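You operate a simulated robot arm through the tools that you are given. There is no shell and no other tool.

You are at the controls of a simulated robot arm. One attempt, no reset.

JOB
Empty the vacuum's dust cup into the grey bin and refit it.
Fine: latch and lid shut. Where these are worked on the way, their far stop is far enough and under half their travel is too little: cup latch.

The check looks at the end state, three seconds after you hand in, the way a careful person would. Anything else that was tipped, shoved, dropped, spilled or broken makes it a failure. Lids that push on must go on centred and level and be pressed home; caps that screw on are set level and turned clockwise until they are tight.

ROBOT AND FRAMES
A 7-joint arm with a two-finger parallel gripper, fixed in place. Base frame: the origin is at the foot of the arm, x ahead of it, y to its left, z up. Units: mm, degrees, N and s.
Its first joint turns from -166.0 to 166.0 degrees. Payload 4.4 kg.
The TCP is the grasp point between the finger pads, 23 mm short of the fingertips. In the tool frame z runs along the fingers and y along their closing line. The gripper opens to 94 mm. The fingers are 38 mm wide and 10 mm thick; the gripper's body (54 by 96 mm) begins 39 mm behind the TCP.
Orientation is told as [roll, pitch, yaw] about the base's x, y, z axes, in that order, counted from this pose: with the fingers straight down and closing along the base's y, the tool's x points along the base's -x, its y along +y and its z along -z.

CONTROLS
- The arm moves only by the tool apply_moves. Its argument "plan" is a list of rows, each a list of 7 numbers: the finger opening in mm, from 0 to 94, then the shift along the base's x, y, z in mm, then the turn, a rotation vector about the base's x, y, z in degrees. In form: [[fingers, x, y, z, rx, ry, rz], ...]. A call has 1 to 20 rows; each row is the pose to reach, as a shift and turn from the pose commanded when the call began. A row lasts 0.2 s, in which the tool goes at most 50 mm and 8.6 degrees; a call with a longer step from one row to the next is refused whole, and so is a gripper value outside its range. Where a pose cannot be reached the arm comes as near as it can. A force on the tool above 90 N (or 10 N above the force at the start of the call, whichever is more), or a blocked arm, ends the call early, and 0.2 s more pass. Each finger travels about 72 mm/s and halts on what it meets, pressing with about 24 N; the grip force reading is that of the motor and also rises with nothing between the fingers. The clock runs only during rows and for 0.2 s after the last one: add rows that repeat a pose to give the fingers time. It gives the time, the measured TCP pose, the force on the tool (base axes), the opening and the grip force at its end, in the units of the frame above (readings bear some noise), with the torque about the TCP (base axes, N m) and any sound that the robot's microphone picked up.
- Cameras (640 x 400 px; columns grow to the right, rows downward): "scene" is fixed at [52.1, -500, 1455.4]; the picture's right is [0.74, -0.68, 0.00], its down [-0.24, -0.26, -0.94] and it looks along [0.63, 0.69, -0.35] (base axes); focal length 359 px, centre (320, 200). "wrist" rides on the gripper at [86, 16, -75] in the tool frame; the picture's right is [-0.18, 0.98, 0.00], its down [-0.58, -0.11, -0.81] and it looks along [-0.79, -0.15, 0.59] (tool axes); focal length 243 px, centre (320, 200). There is no depth. A picture from a camera that has moved, and an enlarged one, comes with that camera's place and axes in the base frame and with its lens.
- get_image(camera): a new picture of that camera. No time passes.
- enlarge(camera, box): a new picture of the part [left, top, right, bottom] of that camera's present view, enlarged. No time passes.
- finish_job(): hands the job in; it is judged then, once.

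Places have to be worked out from the pictures, the camera data and where the tool is seen. Open the gripper and draw the arm clear of the work before you hand the job in, unless the task says otherwise.

The tools are called after "Call:" as a command line: name --pt "numbers of a row" for each row, then --argument value for the rest, lists and objects as JSON in quotes. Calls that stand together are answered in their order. apply_moves: Moves the arm, as the interface text tells. Its arguments: {"type":"object","properties":{"plan":{"type":"array","items":{"type":"array","items":{"type":"number"}}}},"required":["plan"]} The other tools are called the same way: get_image (camera) takes a picture; enlarge (camera, box) takes an enlarged picture of a part of a camera's view; finish_job () hands the job in.

At the start:

```text
time: 0.0
ee_pos: [413.2, 501.3, 1375.8]
tcp_rot: [0.0, 0.0, 0.0]
wrist_force: [-0.6, 0.1, 0.0]
moment: [0.02, 0.05, -0.01]
opening: 94.0
finger_force: 0.0
```

scene: 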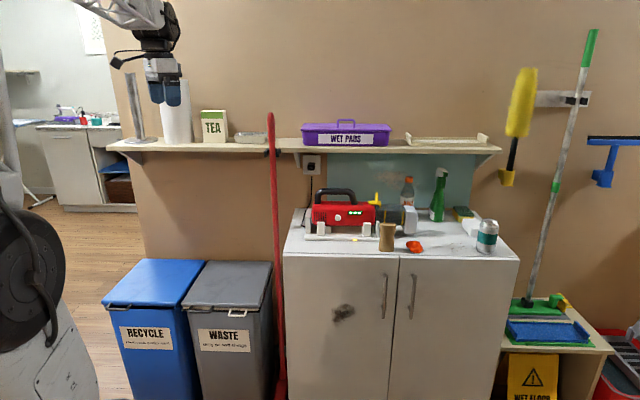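
wrist: 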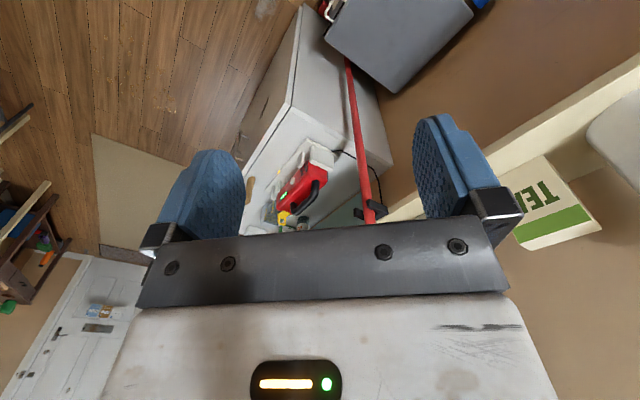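

I'll start by looking closely at the vacuum on the cabinet and the bins before moving.

Call:
enlarge --camera "scene" --box '[280, 160, 530, 270]'

Call:
enlarge --camera "scene" --box '[290, 170, 430, 260]'

Call:
enlarge --camera "scene" --box '[90, 240, 300, 400]'

Call:
enlarge --camera "wrist" --box '[230, 120, 410, 240]'

```text
2.56 times, centred on (405, 215) of scene
camera zoom: at [52.1, -500.0, 1455.4], right [0.74, -0.68, 0.0], down [-0.24, -0.26, -0.94], along [0.63, 0.69, -0.35], focal length 918 px, centre (102, 162)
```

zoom: 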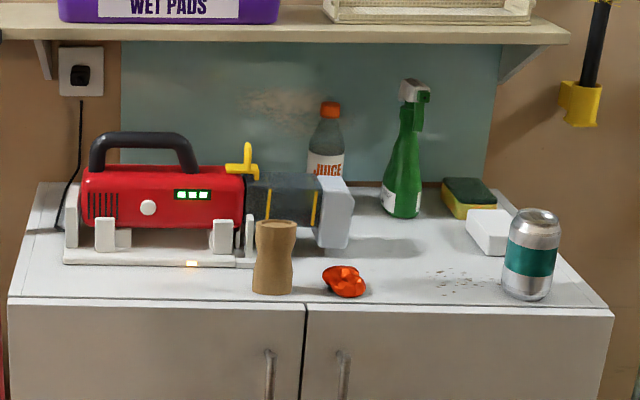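

```text
4.44 times, centred on (360, 215) of scene
camera zoom: at [52.1, -500.0, 1455.4], right [0.74, -0.68, 0.0], down [-0.24, -0.26, -0.94], along [0.63, 0.69, -0.35], focal length 1594 px, centre (142, 133)
```

zoom: 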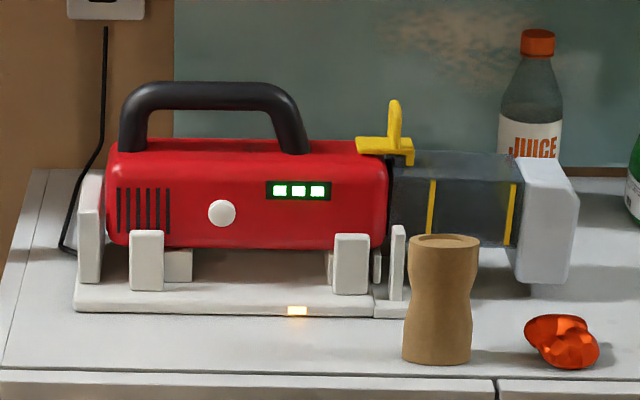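

```text
2.50 times, centred on (195, 320) of scene
camera zoom: at [52.1, -500.0, 1455.4], right [0.74, -0.68, 0.0], down [-0.24, -0.26, -0.94], along [0.63, 0.69, -0.35], focal length 896 px, centre (632, -100)
```

zoom: 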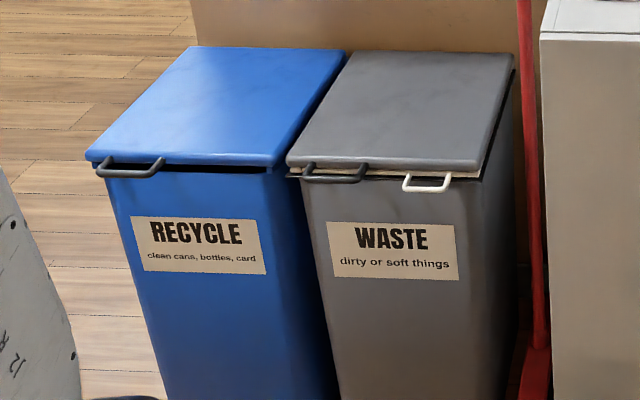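

```text
3.33 times, centred on (320, 180) of wrist
camera zoom: at [328.6, 516.9, 1449.8], right [0.18, 0.98, 0.0], down [0.58, -0.11, 0.81], along [0.79, -0.15, -0.59], focal length 809 px, centre (320, 267)
```

zoom: 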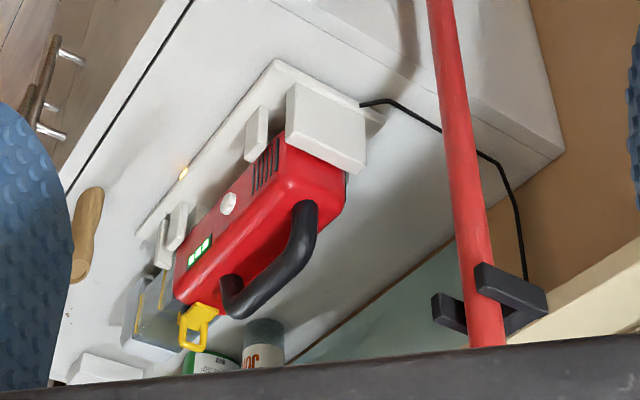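

The vacuum lies in a cradle, with its cup on the right under a yellow latch. I'll zoom in tighter on the latch, the cup and the bin's lid and handles.

Call:
enlarge --camera "scene" --box '[355, 180, 435, 230]'

Call:
enlarge --camera "scene" --box '[170, 250, 290, 325]'

Call:
enlarge --camera "wrist" --box '[230, 160, 330, 235]'

Call:
enlarge --camera "scene" --box '[0, 0, 320, 200]'

Call:
enlarge --camera "wrist" --box '[300, 0, 500, 120]'

```text
8.00 times, centred on (395, 205) of scene
camera zoom: at [52.1, -500.0, 1455.4], right [0.74, -0.68, 0.0], down [-0.24, -0.26, -0.94], along [0.63, 0.69, -0.35], focal length 2869 px, centre (-280, 160)
```

zoom: 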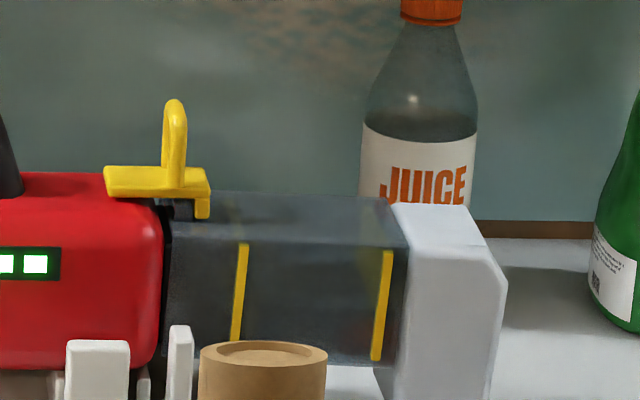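

```text
5.33 times, centred on (230, 288) of scene
camera zoom: at [52.1, -500.0, 1455.4], right [0.74, -0.68, 0.0], down [-0.24, -0.26, -0.94], along [0.63, 0.69, -0.35], focal length 1913 px, centre (800, -267)
```

zoom: 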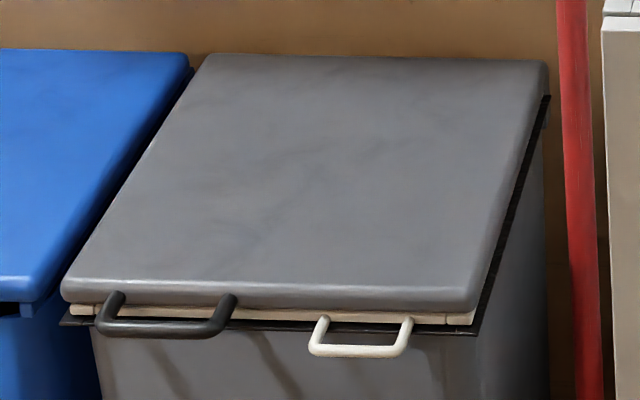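

```text
5.33 times, centred on (280, 198) of wrist
camera zoom: at [328.6, 516.9, 1449.8], right [0.18, 0.98, 0.0], down [0.58, -0.11, 0.81], along [0.79, -0.15, -0.59], focal length 1294 px, centre (533, 213)
```

zoom: 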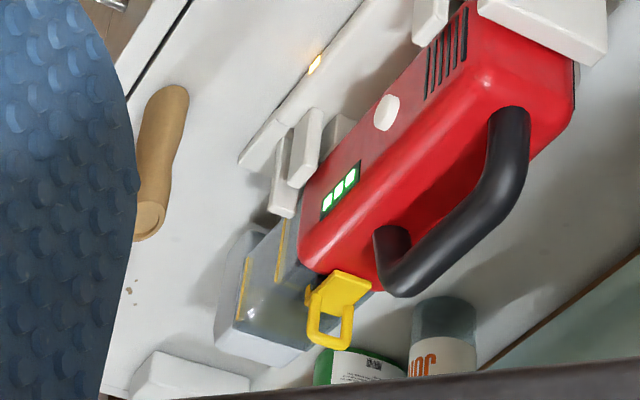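

```text
2.00 times, centred on (160, 100) of scene
camera zoom: at [52.1, -500.0, 1455.4], right [0.74, -0.68, 0.0], down [-0.24, -0.26, -0.94], along [0.63, 0.69, -0.35], focal length 717 px, centre (640, 400)
```

zoom: 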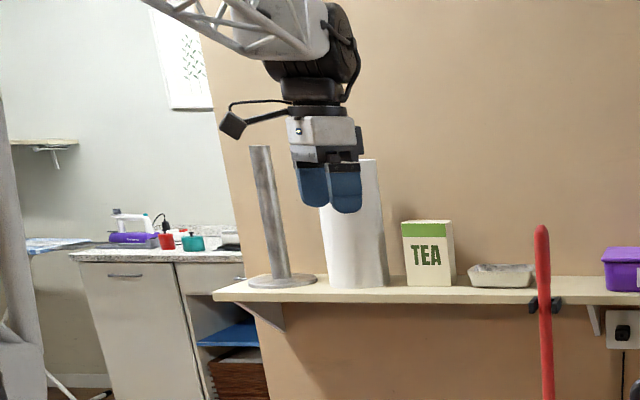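

```text
3.20 times, centred on (400, 60) of wrist
camera zoom: at [328.6, 516.9, 1449.8], right [0.18, 0.98, 0.0], down [0.58, -0.11, 0.81], along [0.79, -0.15, -0.59], focal length 776 px, centre (64, 648)
```

zoom: 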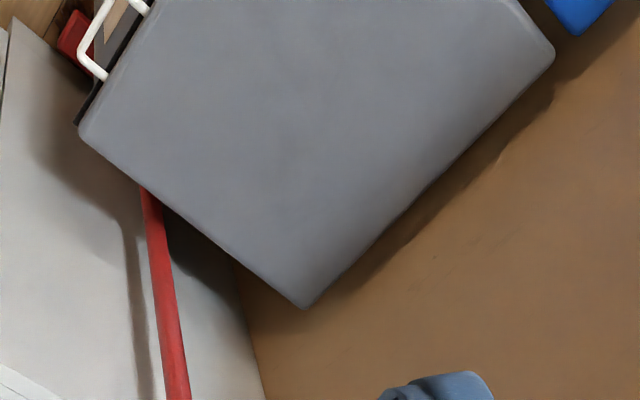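

The triangulated points put the wall line at about -45° in the base frame, the cabinet top at z≈865 and the latch top near [1018, 251, 1026]. I'll move to a viewpoint in front of the vacuum, clear of everything, turned so the wrist camera faces the wall.

Call:
apply_moves --pt "94 28 -26.7 -9 0 0 3.2" --pt "94 56 -53.4 -18 0 0 6.4" --pt "94 84 -80 -27 0 0 9.6" --pt "94 112 -106.8 -36 0 0 12.8" --pt "94 140 -133.5 -45 0 0 16" --pt "94 168 -160 -54 0 0 19.3" --pt "94 196.5 -187 -63 0 0 22.5" --pt "94 224.5 -213.7 -72 0 0 25.7" --pt "94 252.6 -240.4 -81 0 0 28.9" --pt "94 280.7 -267 -90 0 0 32.1" --pt "94 308.8 -294 -99 0 0 35.3" --pt "94 337 -320.6 -108 0 0 38.6" --pt "94 365 -347 -117 0 0 41.8" --pt "94 393 -374 -126 0 0 45"

Call:
get_image --camera "wrist"

Call:
get_image --camera "scene"

```text
time: 3.0
ee_pos: [807.1, 127.0, 1250.0]
tcp_rot: [-0.1, -0.1, 45.0]
wrist_force: [-0.4, -0.7, 0.3]
moment: [0.02, 0.01, -0.02]
opening: 93.6
finger_force: 0.0
```

```text
taken
camera wrist: at [733.9, 77.4, 1325.1], right [-0.57, 0.82, 0.0], down [0.49, 0.33, 0.81], along [0.67, 0.46, -0.59], focal length 243 px, centre (320, 200)
```

wrist: 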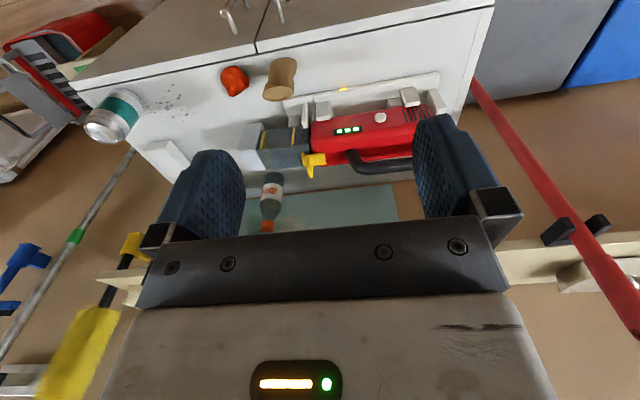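

```text
taken
```

scene: 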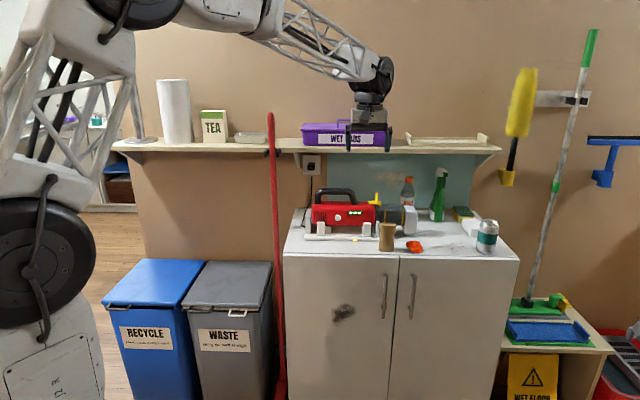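

The arm reached the viewpoint without trouble. I'll enlarge the wrist view of the vacuum, latch and cup.

Call:
enlarge --camera "wrist" --box '[220, 80, 460, 230]'

Call:
enlarge --camera "wrist" --box '[230, 100, 350, 175]'

Call:
enlarge --camera "wrist" --box '[440, 0, 640, 120]'

Call:
enlarge --camera "wrist" --box '[280, 80, 460, 190]'

```text
2.67 times, centred on (340, 155) of wrist
camera zoom: at [733.9, 77.4, 1325.1], right [-0.57, 0.82, 0.0], down [0.49, 0.33, 0.81], along [0.67, 0.46, -0.59], focal length 647 px, centre (267, 320)
```

zoom: 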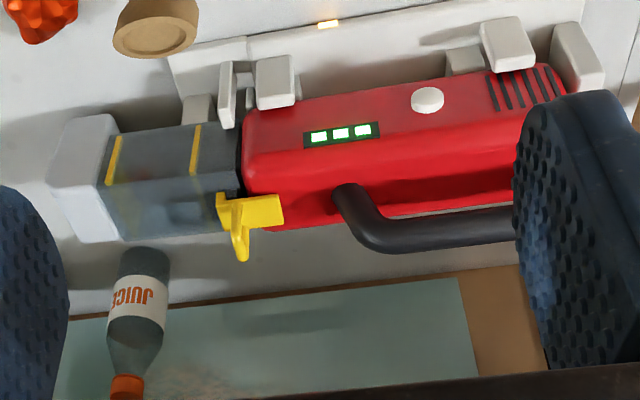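

```text
5.33 times, centred on (290, 138) of wrist
camera zoom: at [733.9, 77.4, 1325.1], right [-0.57, 0.82, 0.0], down [0.49, 0.33, 0.81], along [0.67, 0.46, -0.59], focal length 1294 px, centre (480, 533)
```

zoom: 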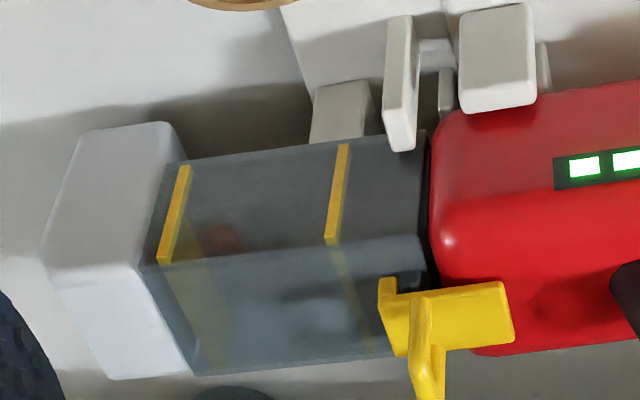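

```text
3.20 times, centred on (540, 60) of wrist
camera zoom: at [733.9, 77.4, 1325.1], right [-0.57, 0.82, 0.0], down [0.49, 0.33, 0.81], along [0.67, 0.46, -0.59], focal length 776 px, centre (-384, 648)
```

zoom: 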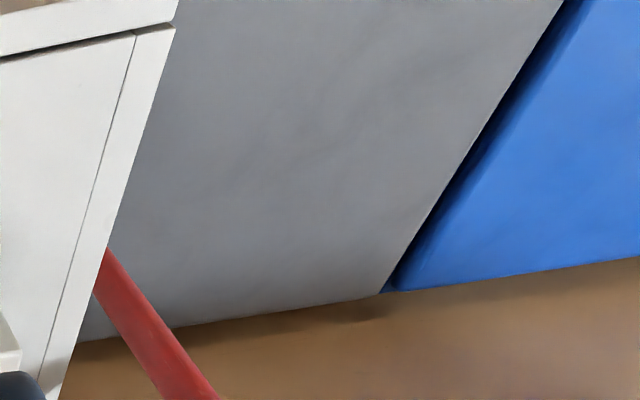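

```text
3.56 times, centred on (370, 135) of wrist
camera zoom: at [733.9, 77.4, 1325.1], right [-0.57, 0.82, 0.0], down [0.49, 0.33, 0.81], along [0.67, 0.46, -0.59], focal length 863 px, centre (142, 431)
```

zoom: 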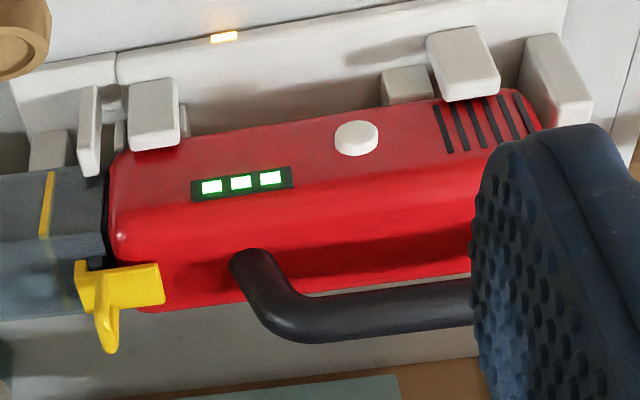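

The cup appears to be about 57 mm wide and 53 mm high, and the latch hinges up with a loop handle standing at about u=520, v=900. Before choosing grasps I'll take a look at the bin from a better angle, moving the wrist camera in front of it at a safe height.

Call:
apply_moves --pt "94 -40 25 0 0 0 0" --pt "94 -80 50 0 0 0 0" --pt "94 -120 75 -5 0 0 0" --pt "94 -160 100 -10 0 0 0" --pt "94 -200 125 -20 0 0 0" --pt "94 -240 150 -40 0 0 0" --pt "94 -280 165 -60 0 0 0" --pt "94 -320 180 -80 0 0 0" --pt "94 -360 190 -100 0 0 0" --pt "94 -400 200 -120 0 0 0" --pt "94 -430 210 -140 0 0 0" --pt "94 -450 220 -160 0 0 0" --pt "94 -460 230 -180 0 0 0"

Call:
get_image --camera "wrist"

Call:
get_image --camera "scene"

```text
refused: row 6 steps farther than a row can; nothing moved
```

```text
taken
camera wrist: at [733.9, 77.4, 1325.1], right [-0.57, 0.82, 0.0], down [0.49, 0.33, 0.81], along [0.67, 0.46, -0.59], focal length 243 px, centre (320, 200)
```

wrist: 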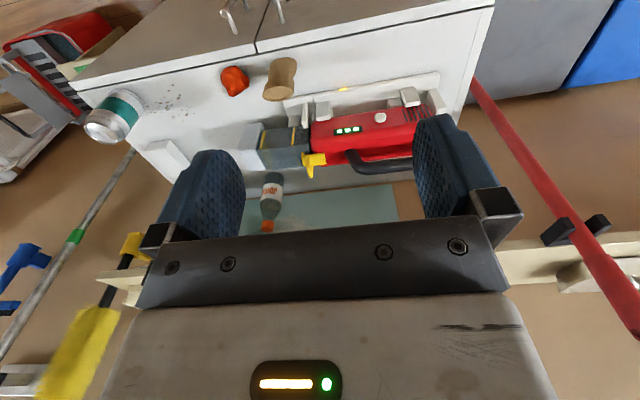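

```text
taken
```

scene: 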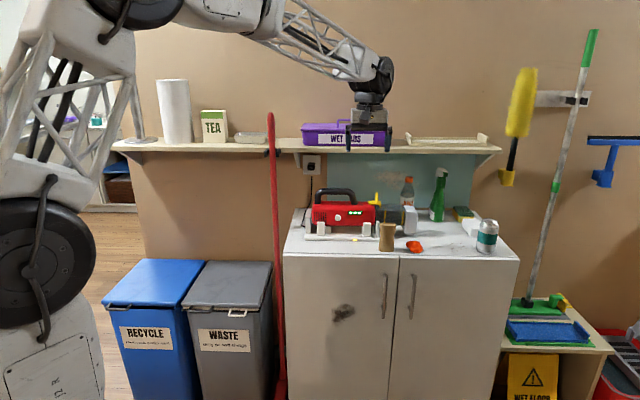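

One row was too long, so I'll redo it with even steps of about 44 mm to a pose in front of the bins, still well clear of everything.

Call:
apply_moves --pt "94 -32.4 19.9 -21.4 0 0 0" --pt "94 -64.8 39.8 -42.8 0 0 0" --pt "94 -97.2 59.7 -64.2 0 0 0" --pt "94 -129.6 79.6 -85.6 0 0 0" --pt "94 -162 99.5 -107 0 0 0" --pt "94 -194.4 119.4 -128.4 0 0 0" --pt "94 -226.8 139.3 -149.8 0 0 0" --pt "94 -259.2 159.2 -171.2 0 0 0" --pt "94 -291.6 179.1 -192.6 0 0 0" --pt "94 -324 199 -214 0 0 0" --pt "94 -356.4 218.9 -235.4 0 0 0" --pt "94 -388.8 238.8 -256.8 0 0 0" --pt "94 -421.2 258.7 -278.2 0 0 0" --pt "94 -454 279 -300 0 0 0"

Call:
get_image --camera "wrist"

Call:
get_image --camera "scene"

```text
time: 6.0
ee_pos: [353.1, 405.4, 949.6]
tcp_rot: [0.0, 0.1, 45.1]
wrist_force: [0.4, 1.2, 0.3]
moment: [0.0, 0.0, -0.02]
opening: 93.8
finger_force: 0.2
```

```text
taken
camera wrist: at [280.8, 355.7, 1024.1], right [-0.56, 0.83, 0.0], down [0.49, 0.33, 0.81], along [0.67, 0.46, -0.59], focal length 243 px, centre (320, 200)
```

wrist: 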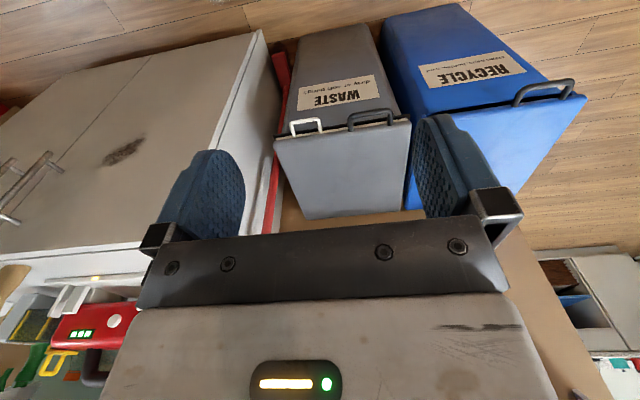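

```text
taken
```

scene: 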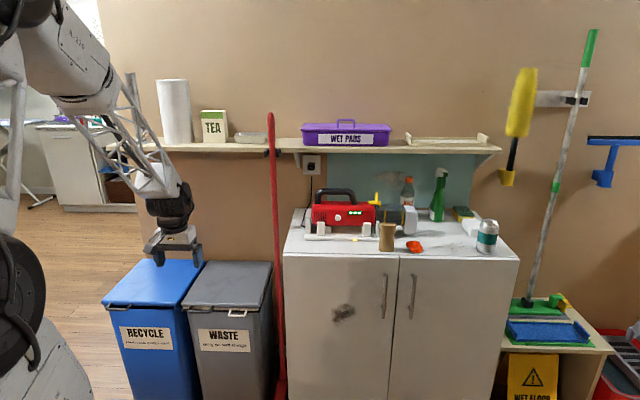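

Call:
enlarge --camera "wrist" --box '[260, 90, 440, 220]'

Call:
enlarge --camera "wrist" --box '[275, 95, 415, 150]'

Call:
enlarge --camera "wrist" --box '[0, 250, 150, 400]'

```text
3.08 times, centred on (350, 155) of wrist
camera zoom: at [280.8, 355.7, 1024.1], right [-0.56, 0.83, 0.0], down [0.49, 0.33, 0.81], along [0.67, 0.46, -0.59], focal length 746 px, centre (228, 338)
```

zoom: 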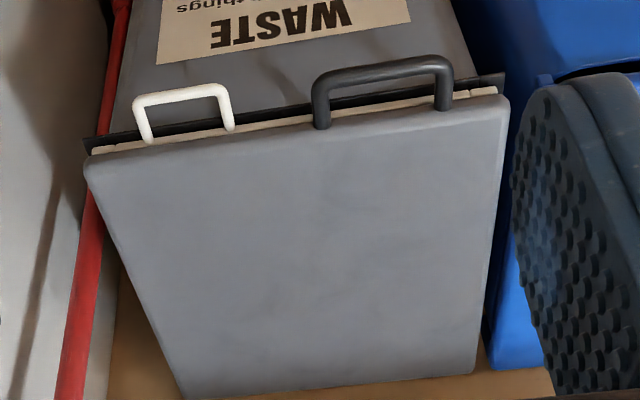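

```text
4.57 times, centred on (345, 122) of wrist
camera zoom: at [280.8, 355.7, 1024.1], right [-0.56, 0.83, 0.0], down [0.49, 0.33, 0.81], along [0.67, 0.46, -0.59], focal length 1109 px, centre (206, 554)
```

zoom: 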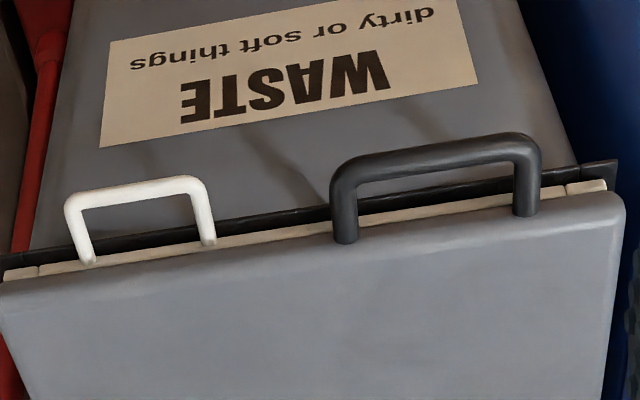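

```text
2.67 times, centred on (75, 325) of wrist
camera zoom: at [280.8, 355.7, 1024.1], right [-0.56, 0.83, 0.0], down [0.49, 0.33, 0.81], along [0.67, 0.46, -0.59], focal length 647 px, centre (973, -133)
```

zoom: 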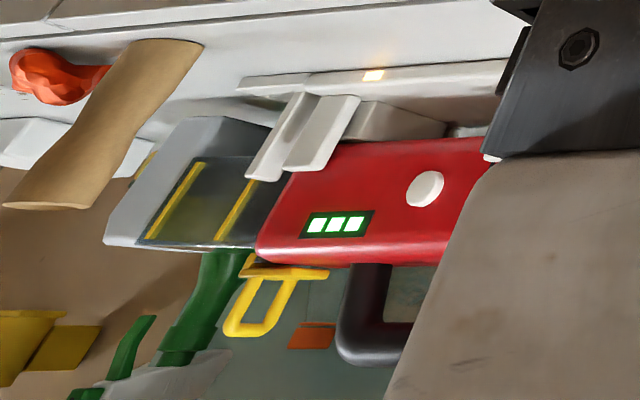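

The bin lid is about 300 x 300 mm at z≈617. Its dark handle bar is near u=-118, v=757, z≈597, and a cream ring with a white handle sits under the lid. I'll turn the tool to point horizontally at the wall with the fingers closing vertically, above and in front of the bin, ready to grip the dark handle.

Call:
apply_moves --pt "94 2.8 9 -10 6.53 -0.15 -4.62" --pt "94 5.7 18 -20 13.06 -0.3 -9.24" --pt "94 8.5 27 -30 19.6 -0.44 -13.86" --pt "94 11.4 36 -40 26.1 -0.59 -18.5" --pt "94 14.2 45 -50 32.65 -0.74 -23.1" --pt "94 17 54.4 -60 39.2 -0.89 -27.7" --pt "94 19.9 63.4 -70 45.7 -1.04 -32.3" --pt "94 22.7 72.5 -80 52.2 -1.18 -36.95" --pt "94 25.6 81.5 -90 58.8 -1.33 -41.6" --pt "94 28.4 90.6 -100 65.3 -1.48 -46.2" --pt "94 31.2 99.7 -110 71.8 -1.63 -50.8" --pt "94 34 108.7 -120 78.4 -1.78 -55.4" --pt "94 37 117.8 -130 84.9 -1.92 -60" --pt "94 39.8 126.8 -140 91.4 -2.07 -64.7" --pt "94 42.6 135.9 -149.6 97.95 -2.22 -69.3"

Call:
get_image --camera "wrist"

Call:
get_image --camera "scene"

```text
time: 9.2
ee_pos: [498.8, 443.6, 826.0]
tcp_rot: [87.6, -2.3, -37.2]
wrist_force: [-0.2, -0.3, 0.0]
moment: [0.01, -0.01, -0.02]
opening: 93.9
finger_force: 0.1
out of reach, approached as far as the arm can: row 12, 13, 14, 15
```

```text
taken
camera wrist: at [383.5, 437.4, 841.8], right [0.14, -0.05, 0.99], down [-0.03, -1.0, -0.05], along [0.99, -0.02, -0.14], focal length 243 px, centre (320, 200)
```

wrist: 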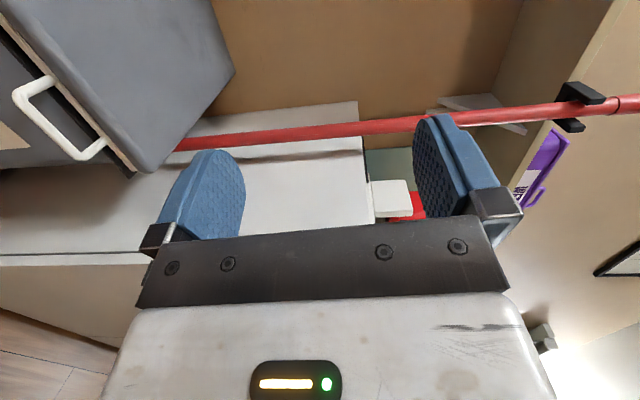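

```text
taken
```

scene: 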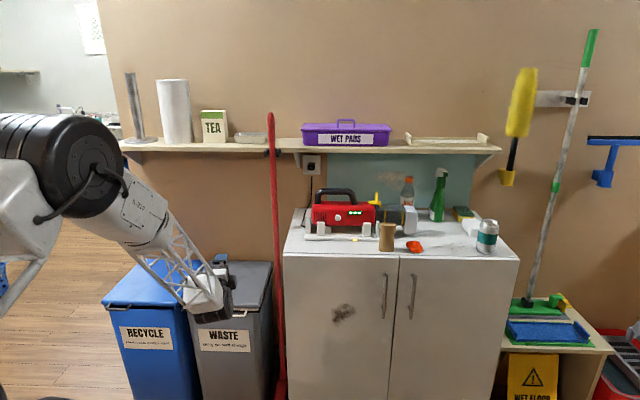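

That orientation hit a limit short of the target. I'll send a null move to see which pose new shifts are counted from, then try to square the tool to the wall from here.

Call:
apply_moves --pt "94 0 0 0 0 0 0"

```text
time: 9.6
ee_pos: [497.0, 443.3, 826.0]
tcp_rot: [87.5, -2.3, -37.3]
wrist_force: [0.3, -0.1, -0.1]
moment: [-0.03, -0.02, 0.01]
opening: 94.0
finger_force: 0.0
```

Call:
apply_moves --pt "94 14 14 10 0 0 0" --pt "94 28 28 20 0 0 0" --pt "94 43 41 30 0 0 0"

```text
time: 10.4
ee_pos: [538.1, 486.2, 854.5]
tcp_rot: [87.4, -2.4, -37.2]
wrist_force: [-0.1, 0.8, 0.0]
moment: [0.01, 0.03, 0.0]
opening: 93.9
finger_force: 0.1
```

Call:
apply_moves --pt "94 -24 25 0 0 0 0" --pt "94 -48 50 0 0 0 0" --pt "94 -72 75 0 0 0 0" --pt "94 -96 101 0 0 0 0"

Call:
get_image --camera "scene"

```text
time: 11.4
ee_pos: [498.8, 540.0, 871.9]
tcp_rot: [86.6, -2.1, -32.4]
wrist_force: [-0.3, -0.5, 0.0]
moment: [0.05, -0.02, -0.02]
opening: 94.2
finger_force: 0.2
out of reach, approached as far as the arm can: row 1, 2, 3, 4
```

```text
taken
```

scene: 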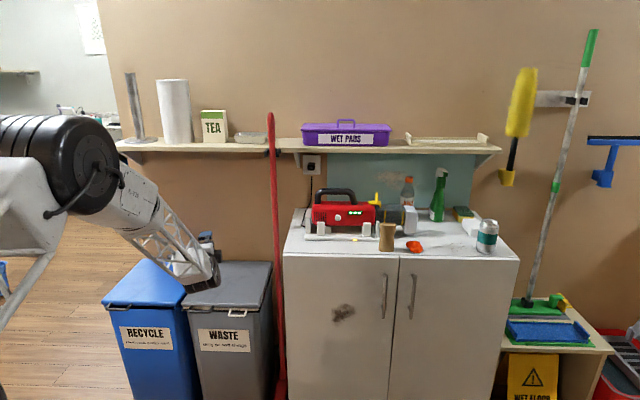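

The limit is in the wrist roll on this side, so I'll roll the tool about its own axis the other way, which should put the camera on the right side, and check what can be reached.

Call:
apply_moves --pt "94 0 0 0 -4.37 -6.89 0.48" --pt "94 0 0 0 -8.75 -13.8 0.96" --pt "94 0 0 0 -13.1 -20.7 1.45" --pt "94 0 0 0 -17.5 -27.6 1.93" --pt "94 0 0 0 -21.9 -34.5 2.4" --pt "94 0 0 0 -26.2 -41.3 2.9" --pt "94 0 0 0 -30.6 -48.2 3.4" --pt "94 0 0 0 -35 -55.1 3.85" --pt "94 0 0 0 -39.4 -62 4.3" --pt "94 0 0 0 -43.7 -68.9 4.8" --pt "94 0 0 0 -48.1 -75.8 5.3"

Call:
get_image --camera "wrist"

Call:
get_image --camera "scene"

```text
time: 13.8
ee_pos: [498.4, 537.7, 867.1]
tcp_rot: [-33.7, -86.2, 91.4]
wrist_force: [0.2, -0.4, -0.3]
moment: [0.03, 0.01, 0.02]
opening: 94.0
finger_force: 0.0
```

```text
taken
camera wrist: at [444.9, 477.8, 784.5], right [-0.83, 0.54, 0.15], down [-0.34, -0.7, 0.63], along [0.44, 0.47, 0.76], focal length 243 px, centre (320, 200)
```

wrist: 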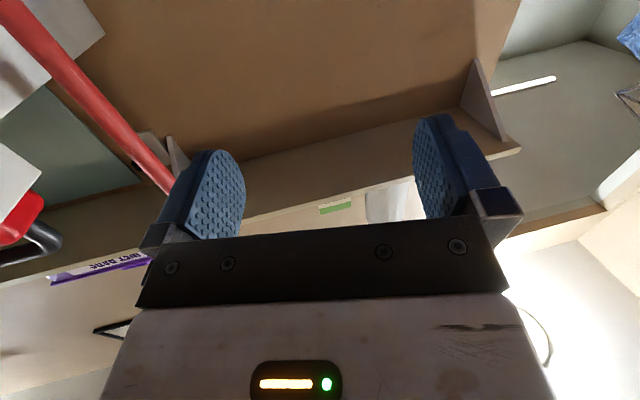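

```text
taken
```

scene: 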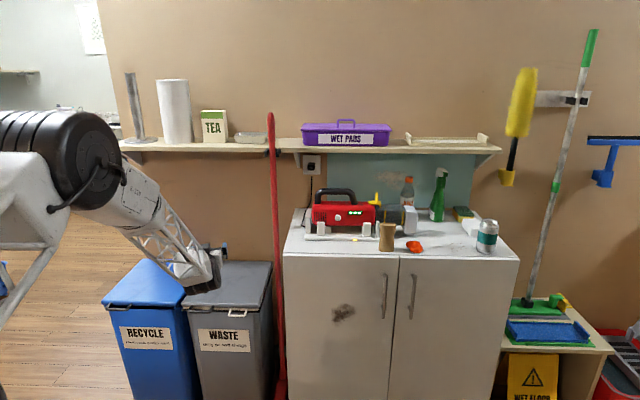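

The arm reaches that easily. Next I'll square the pointing direction to the wall, then continue the roll so the fingers close vertically.

Call:
apply_moves --pt "94 -8 8 0 1.5 -0.9 -7" --pt "94 -16 16 0 3.0 -1.9 -13.9"

Call:
apply_moves --pt "94 -4 4 0 -5.92 -5.65 0" --pt "94 -8 8 0 -11.8 -11.3 0" --pt "94 -12 12 0 -17.7 -17 0" --pt "94 -16 16 0 -23.7 -22.6 0" --pt "94 -20 20 0 -29.6 -28.3 0" --pt "94 -24 24 0 -35.5 -33.9 0" --pt "94 -28 28 0 -41.4 -39.6 0" --pt "94 -32 32 0 -47.3 -45.2 0" --pt "94 -36 36 0 -53.2 -50.9 0" --pt "94 -40 40 0 -59.2 -56.5 0" --pt "94 -44 44 0 -65.1 -62.2 0"

Call:
get_image --camera "wrist"

Call:
get_image --camera "scene"

```text
time: 14.4
ee_pos: [497.7, 537.3, 867.6]
tcp_rot: [-32.4, -86.2, 90.0]
wrist_force: [-0.5, -0.7, 0.4]
moment: [-0.01, 0.04, 0.01]
opening: 93.7
finger_force: 0.1
out of reach, approached as far as the arm can: row 1, 2
```

```text
time: 16.8
ee_pos: [453.9, 582.7, 865.9]
tcp_rot: [-76.0, 2.7, 130.9]
wrist_force: [-0.7, 0.3, -1.2]
moment: [0.06, -0.08, 0.01]
opening: 93.9
finger_force: 0.0
out of reach, approached as far as the arm can: row 1, 2, 3, 4, 5, 6, 7, 8
```

```text
taken
camera wrist: at [452.9, 467.2, 872.4], right [-0.27, -0.05, -0.96], down [-0.96, -0.05, 0.27], along [-0.06, 1.0, -0.04], focal length 243 px, centre (320, 200)
```

wrist: 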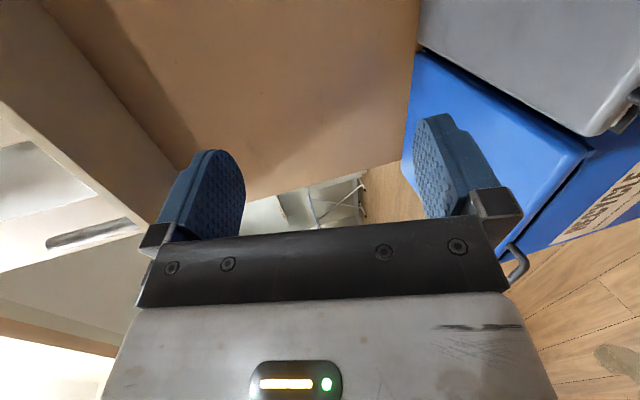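

```text
taken
```

scene: 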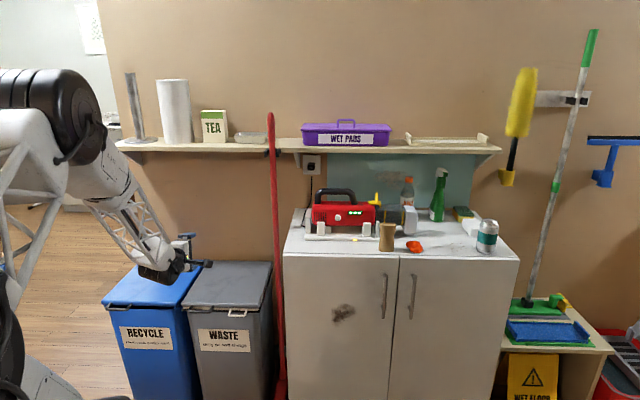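

The vertical-closing orientation is reached, pointing at the wall about 14° down. I'll back off slightly and descend toward the handle's height to look at it closely.

Call:
apply_moves --pt "94 -9 -5 -35 0 0 1" --pt "94 -18 -10 -70 0 0 2" --pt "94 -27 -16 -105 0 0 3" --pt "94 -36.5 -21 -140 0 0 3.3" --pt "94 -36.5 -21 -166 0 0 3.3"

Call:
get_image --camera "wrist"

Call:
get_image --camera "scene"

```text
time: 18.0
ee_pos: [419.9, 560.7, 700.6]
tcp_rot: [-76.2, 2.8, 134.5]
wrist_force: [0.6, -0.1, 0.3]
moment: [0.01, 0.03, -0.04]
opening: 94.1
finger_force: 0.1
```

```text
taken
camera wrist: at [425.3, 445.9, 707.5], right [-0.26, -0.07, -0.96], down [-0.96, -0.1, 0.27], along [-0.12, 0.99, -0.04], focal length 243 px, centre (320, 200)
```

wrist: 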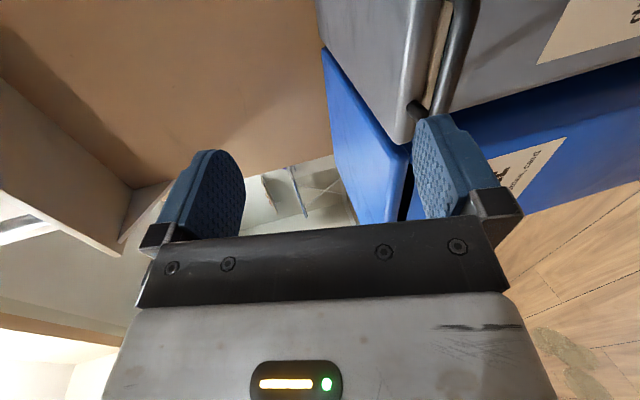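

```text
taken
```

scene: 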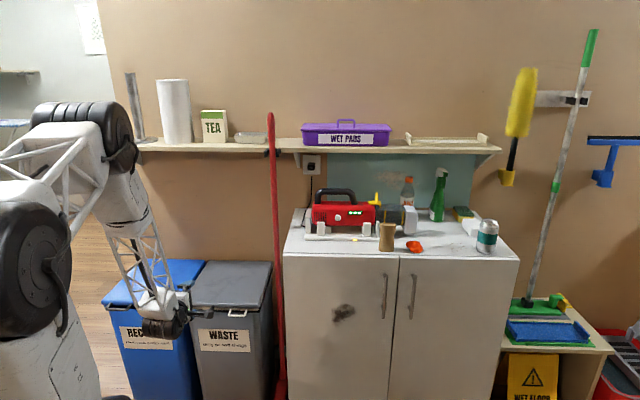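

Call:
enlarge --camera "wrist" --box '[380, 0, 540, 130]'

Call:
enlarge --camera "scene" --box '[120, 270, 280, 370]'

```text
3.08 times, centred on (460, 65) of wrist
camera zoom: at [425.3, 445.9, 707.5], right [-0.26, -0.07, -0.96], down [-0.96, -0.1, 0.27], along [-0.12, 0.99, -0.04], focal length 746 px, centre (-111, 615)
```

zoom: 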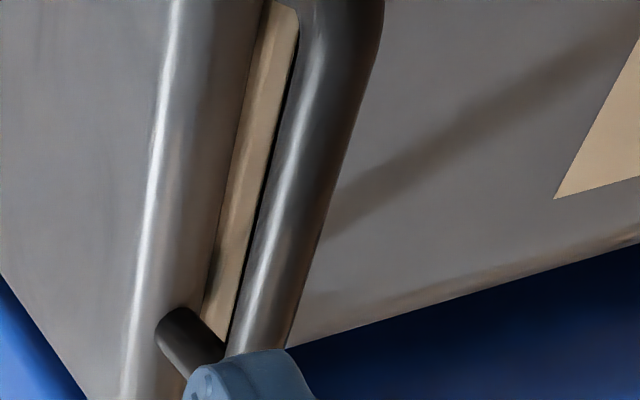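

```text
4.00 times, centred on (200, 320) of scene
camera zoom: at [52.1, -500.0, 1455.4], right [0.74, -0.68, 0.0], down [-0.24, -0.26, -0.94], along [0.63, 0.69, -0.35], focal length 1434 px, centre (800, -280)
```

zoom: 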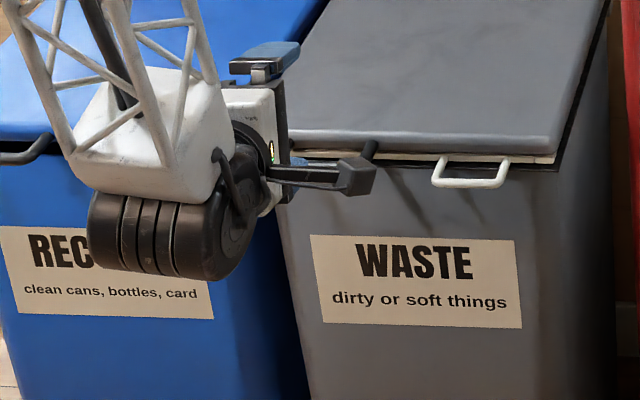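

From the close wrist view and the earlier one, the handle bar is at about u -156…-74, v≈748, z≈600. I'll descend in front of it and then move forward so the bar sits between the open fingers.

Call:
apply_moves --pt "94 0 0 -33 0 0 0" --pt "94 0 0 -66 0 0 0" --pt "94 0 0 -97 0 0 0"

Call:
get_image --camera "wrist"

Call:
enlarge --camera "scene" --box '[120, 270, 280, 370]'

```text
time: 18.8
ee_pos: [420.1, 560.8, 604.4]
tcp_rot: [-76.2, 2.7, 134.3]
wrist_force: [-0.3, 0.5, 0.4]
moment: [0.0, -0.02, -0.01]
opening: 93.9
finger_force: 0.1
```

```text
taken
camera wrist: at [425.9, 445.7, 610.4], right [-0.26, -0.07, -0.96], down [-0.96, -0.1, 0.27], along [-0.12, 0.99, -0.03], focal length 243 px, centre (320, 200)
```

wrist: 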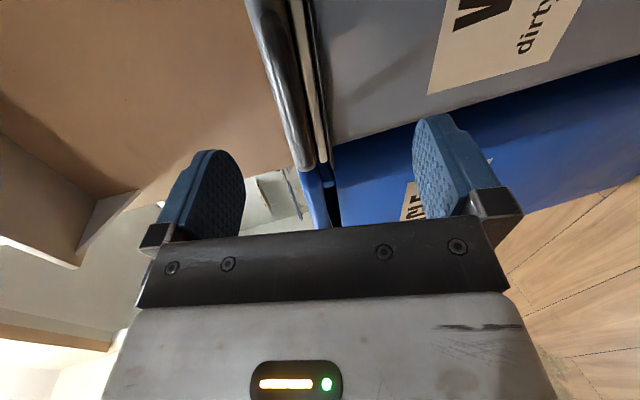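

```text
4.00 times, centred on (200, 320) of scene
camera zoom: at [52.1, -500.0, 1455.4], right [0.74, -0.68, 0.0], down [-0.24, -0.26, -0.94], along [0.63, 0.69, -0.35], focal length 1434 px, centre (800, -280)
```

zoom: 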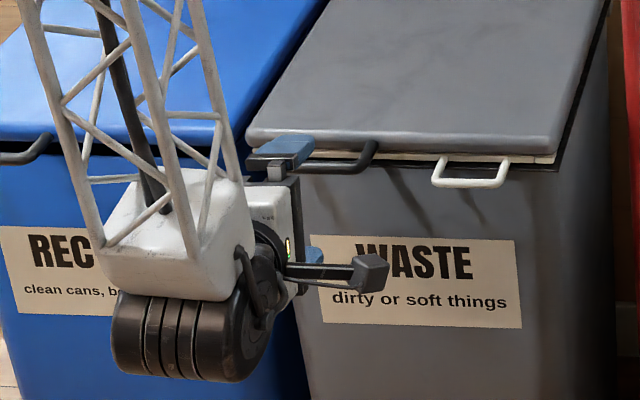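

Call:
enlarge --camera "wrist" --box '[200, 0, 440, 240]'

```text
1.67 times, centred on (320, 120) of wrist
camera zoom: at [425.9, 445.7, 610.4], right [-0.26, -0.07, -0.96], down [-0.96, -0.1, 0.27], along [-0.12, 0.99, -0.03], focal length 404 px, centre (320, 333)
```

zoom: 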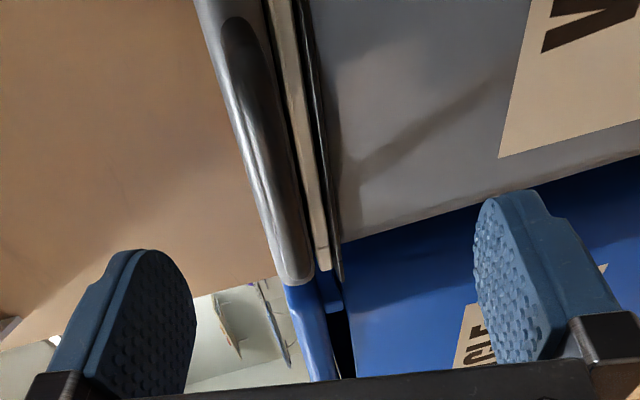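

The handle is nearly edge-on from this height, which puts the bar at z≈609 and v≈739. I'll rise 8 mm, move forward 40 mm and then close on the bar.

Call:
apply_moves --pt "94 0 0 8 0 0 0" --pt "94 10 9.5 8 0 0 0" --pt "94 20 19 8 0 0 0" --pt "94 29 27.6 8 0 0 0"

Call:
get_image --camera "wrist"

Call:
enlarge --camera "scene" --box '[160, 280, 260, 345]'

```text
time: 19.8
ee_pos: [448.8, 590.8, 611.5]
tcp_rot: [-76.1, 2.8, 134.4]
wrist_force: [0.5, 0.3, -0.8]
moment: [-0.01, 0.0, 0.01]
opening: 94.0
finger_force: 0.1
```

```text
taken
camera wrist: at [454.0, 474.5, 618.5], right [-0.26, -0.07, -0.96], down [-0.96, -0.1, 0.27], along [-0.12, 0.99, -0.04], focal length 243 px, centre (320, 200)
```

wrist: 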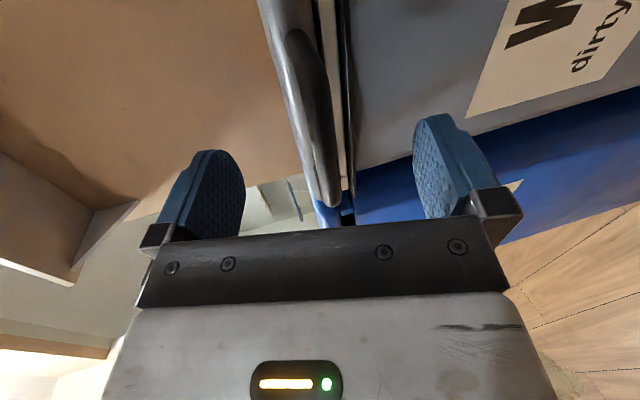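

```text
6.15 times, centred on (210, 312) of scene
camera zoom: at [52.1, -500.0, 1455.4], right [0.74, -0.68, 0.0], down [-0.24, -0.26, -0.94], along [0.63, 0.69, -0.35], focal length 2207 px, centre (997, -492)
```

zoom: 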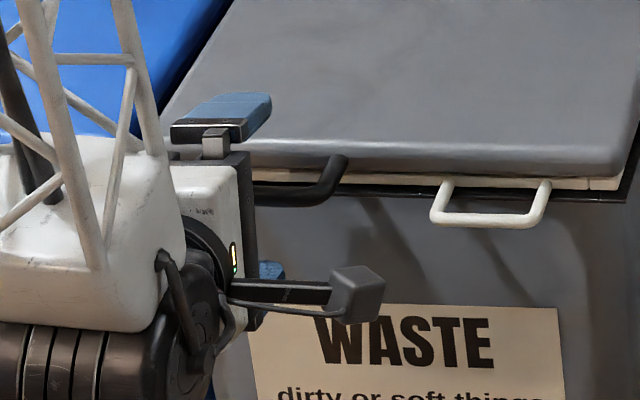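

Call:
apply_moves --pt "60 0 0 0 0 0 0" --pt "30 0 0 0 0 0 0" --pt "8 0 0 0 0 0 0" --pt "0 0 0 0 0 0 0" --pt "0 0 0 0 0 0 0"

Call:
get_image --camera "wrist"

Call:
enlarge --camera "scene" --box '[160, 280, 260, 345]'

```text
time: 21.0
ee_pos: [449.2, 589.3, 611.2]
tcp_rot: [-76.1, 2.7, 134.3]
wrist_force: [-4.4, -5.6, -1.9]
moment: [1.14, 1.21, -0.49]
opening: 13.0
finger_force: 44.9
```

```text
taken
camera wrist: at [453.8, 474.3, 618.5], right [-0.27, -0.07, -0.96], down [-0.96, -0.1, 0.27], along [-0.12, 0.99, -0.04], focal length 243 px, centre (320, 200)
```

wrist: 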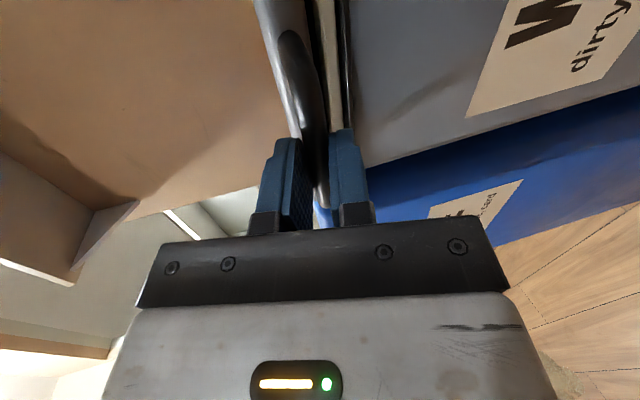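

```text
6.15 times, centred on (210, 312) of scene
camera zoom: at [52.1, -500.0, 1455.4], right [0.74, -0.68, 0.0], down [-0.24, -0.26, -0.94], along [0.63, 0.69, -0.35], focal length 2207 px, centre (997, -492)
```

zoom: 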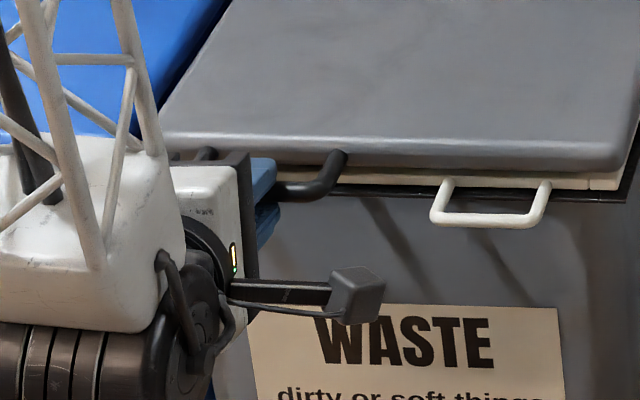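

The bar is gripped at a 13 mm opening. I'll lift the lid along an arc about its rear hinge (v≈1091), in small steps at first to check the forces.

Call:
apply_moves --pt "0 0.2 0.2 15.3 0 0 0" --pt "0 1 0.9 30.6 0 0 0" --pt "0 2.2 2.1 45.8 0 0 0" --pt "0 3.8 3.7 61 0 0 0"

Call:
get_image --camera "scene"

```text
time: 22.0
ee_pos: [453.0, 593.8, 673.6]
tcp_rot: [-76.2, 2.7, 134.3]
wrist_force: [31.2, -4.1, -5.1]
moment: [1.16, 1.13, -0.84]
opening: 12.8
finger_force: 45.3
```

```text
taken
```

scene: 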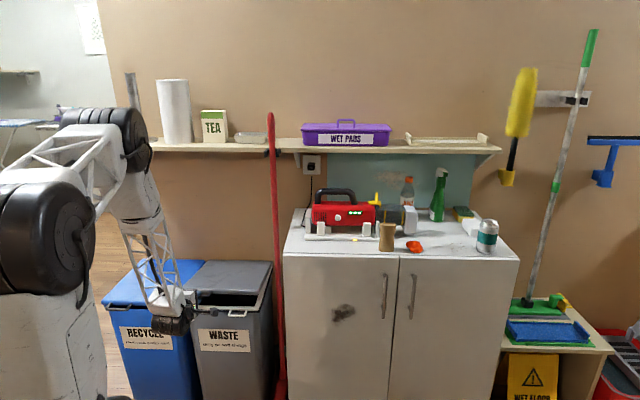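

Call:
enlarge --camera "scene" --box '[100, 240, 300, 365]'

Call:
get_image --camera "wrist"

```text
3.20 times, centred on (200, 302) of scene
camera zoom: at [52.1, -500.0, 1455.4], right [0.74, -0.68, 0.0], down [-0.24, -0.26, -0.94], along [0.63, 0.69, -0.35], focal length 1148 px, centre (704, -128)
```

zoom: 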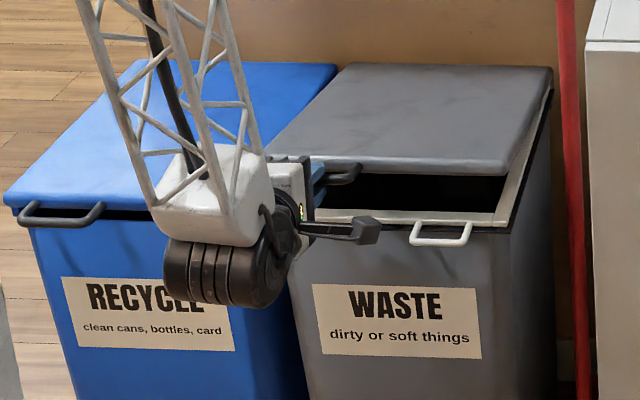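

```text
taken
camera wrist: at [457.5, 478.9, 679.7], right [-0.26, -0.06, -0.96], down [-0.96, -0.1, 0.27], along [-0.12, 0.99, -0.03], focal length 243 px, centre (320, 200)
```

wrist: 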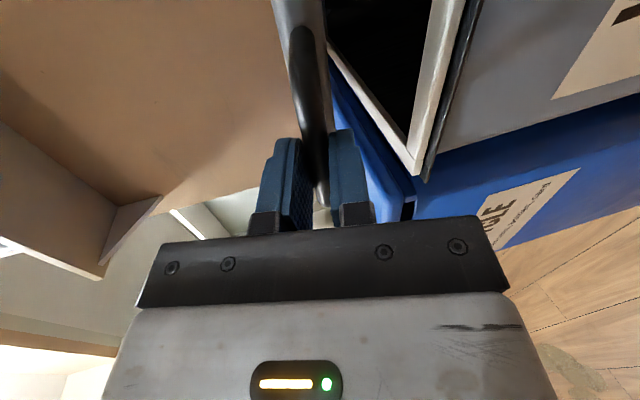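

The lid rises on its own and the cream ring stays on the rim, so the bin is open beneath. The side force suggests the hinge sits slightly lower than I assumed, so I'll adjust the arc and go on to about 30°.

Call:
apply_moves --pt "0 4 3.7 14 0 0 0" --pt "0 7.9 7.5 27.9 0 0 0" --pt "0 11.7 11.1 42 0 0 0" --pt "0 15.5 14.8 56.2 0 0 0" --pt "0 20.1 19.2 70 0 0 0" --pt "0 24.8 23.7 83.6 0 0 0" --pt "0 30.3 29 96.7 0 0 0" --pt "0 35.8 34.2 109.6 0 0 0"

Call:
enlarge --camera "scene" --box '[100, 220, 300, 345]'

Call:
get_image --camera "wrist"

```text
time: 23.8
ee_pos: [487.4, 626.9, 785.4]
tcp_rot: [-76.2, 2.6, 134.3]
wrist_force: [-25.1, 2.4, 8.0]
moment: [1.24, 1.18, -0.19]
opening: 13.1
finger_force: 45.7
```

```text
3.20 times, centred on (200, 282) of scene
camera zoom: at [52.1, -500.0, 1455.4], right [0.74, -0.68, 0.0], down [-0.24, -0.26, -0.94], along [0.63, 0.69, -0.35], focal length 1148 px, centre (704, -64)
```

zoom: 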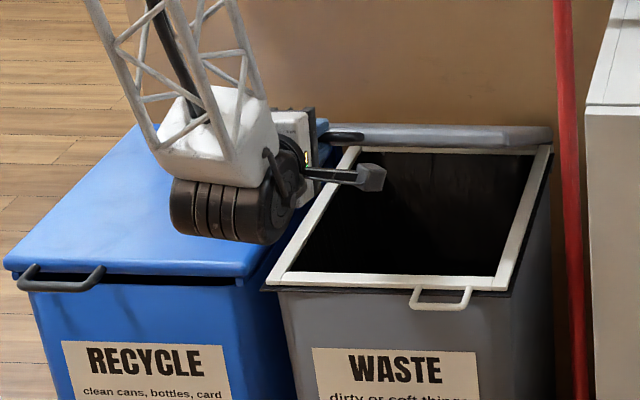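

```text
taken
camera wrist: at [492.6, 512.0, 790.9], right [-0.26, -0.07, -0.96], down [-0.96, -0.1, 0.27], along [-0.12, 0.99, -0.03], focal length 243 px, centre (320, 200)
```

wrist: 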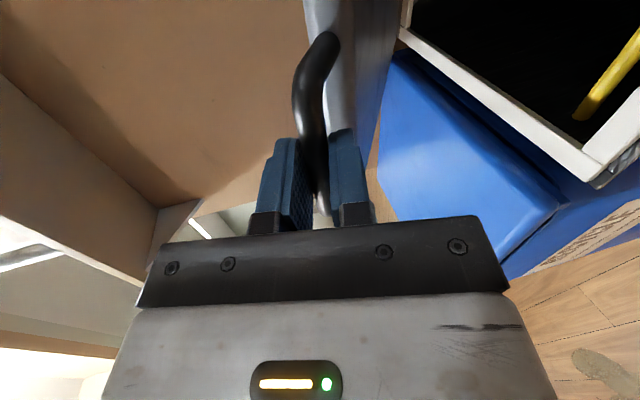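

Now the force is slightly the other way, so averaging the two puts the hinge at about v≈1079, z≈598. I'll continue the arc with that to about 60°.

Call:
apply_moves --pt "0 4 4 10 0 0 0" --pt "0 9.4 9 22.4 0 0 0" --pt "0 16 15.3 34 0 0 0" --pt "0 23 22 45.4 0 0 0" --pt "0 30.4 29 56 0 0 0" --pt "0 38 36.3 66.6 0 0 0" --pt "0 46 44 76.4 0 0 0" --pt "0 54.3 51.9 85.9 0 0 0" --pt "0 62.9 60.1 94.7 0 0 0" --pt "0 71.7 68.5 103.2 0 0 0" --pt "0 80.8 77.2 111 0 0 0" --pt "0 90.2 86.2 118.4 0 0 0"

Call:
enlarge --camera "scene" --box '[80, 180, 320, 330]'

```text
time: 26.4
ee_pos: [577.6, 714.0, 903.4]
tcp_rot: [-76.3, 2.7, 134.3]
wrist_force: [-22.3, -10.6, 34.9]
moment: [1.14, 1.21, -0.22]
opening: 13.3
finger_force: 44.9
```

```text
2.67 times, centred on (200, 255) of scene
camera zoom: at [52.1, -500.0, 1455.4], right [0.74, -0.68, 0.0], down [-0.24, -0.26, -0.94], along [0.63, 0.69, -0.35], focal length 956 px, centre (640, 53)
```

zoom: 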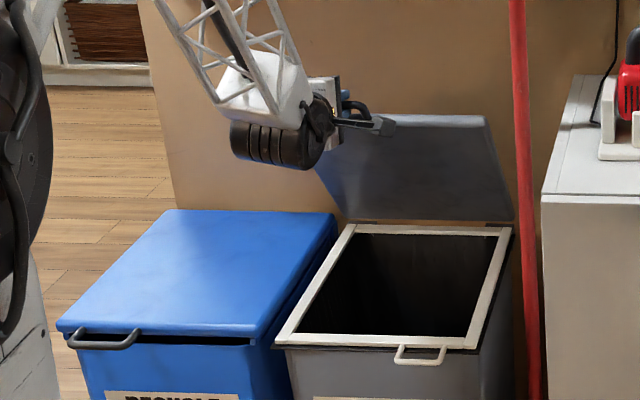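

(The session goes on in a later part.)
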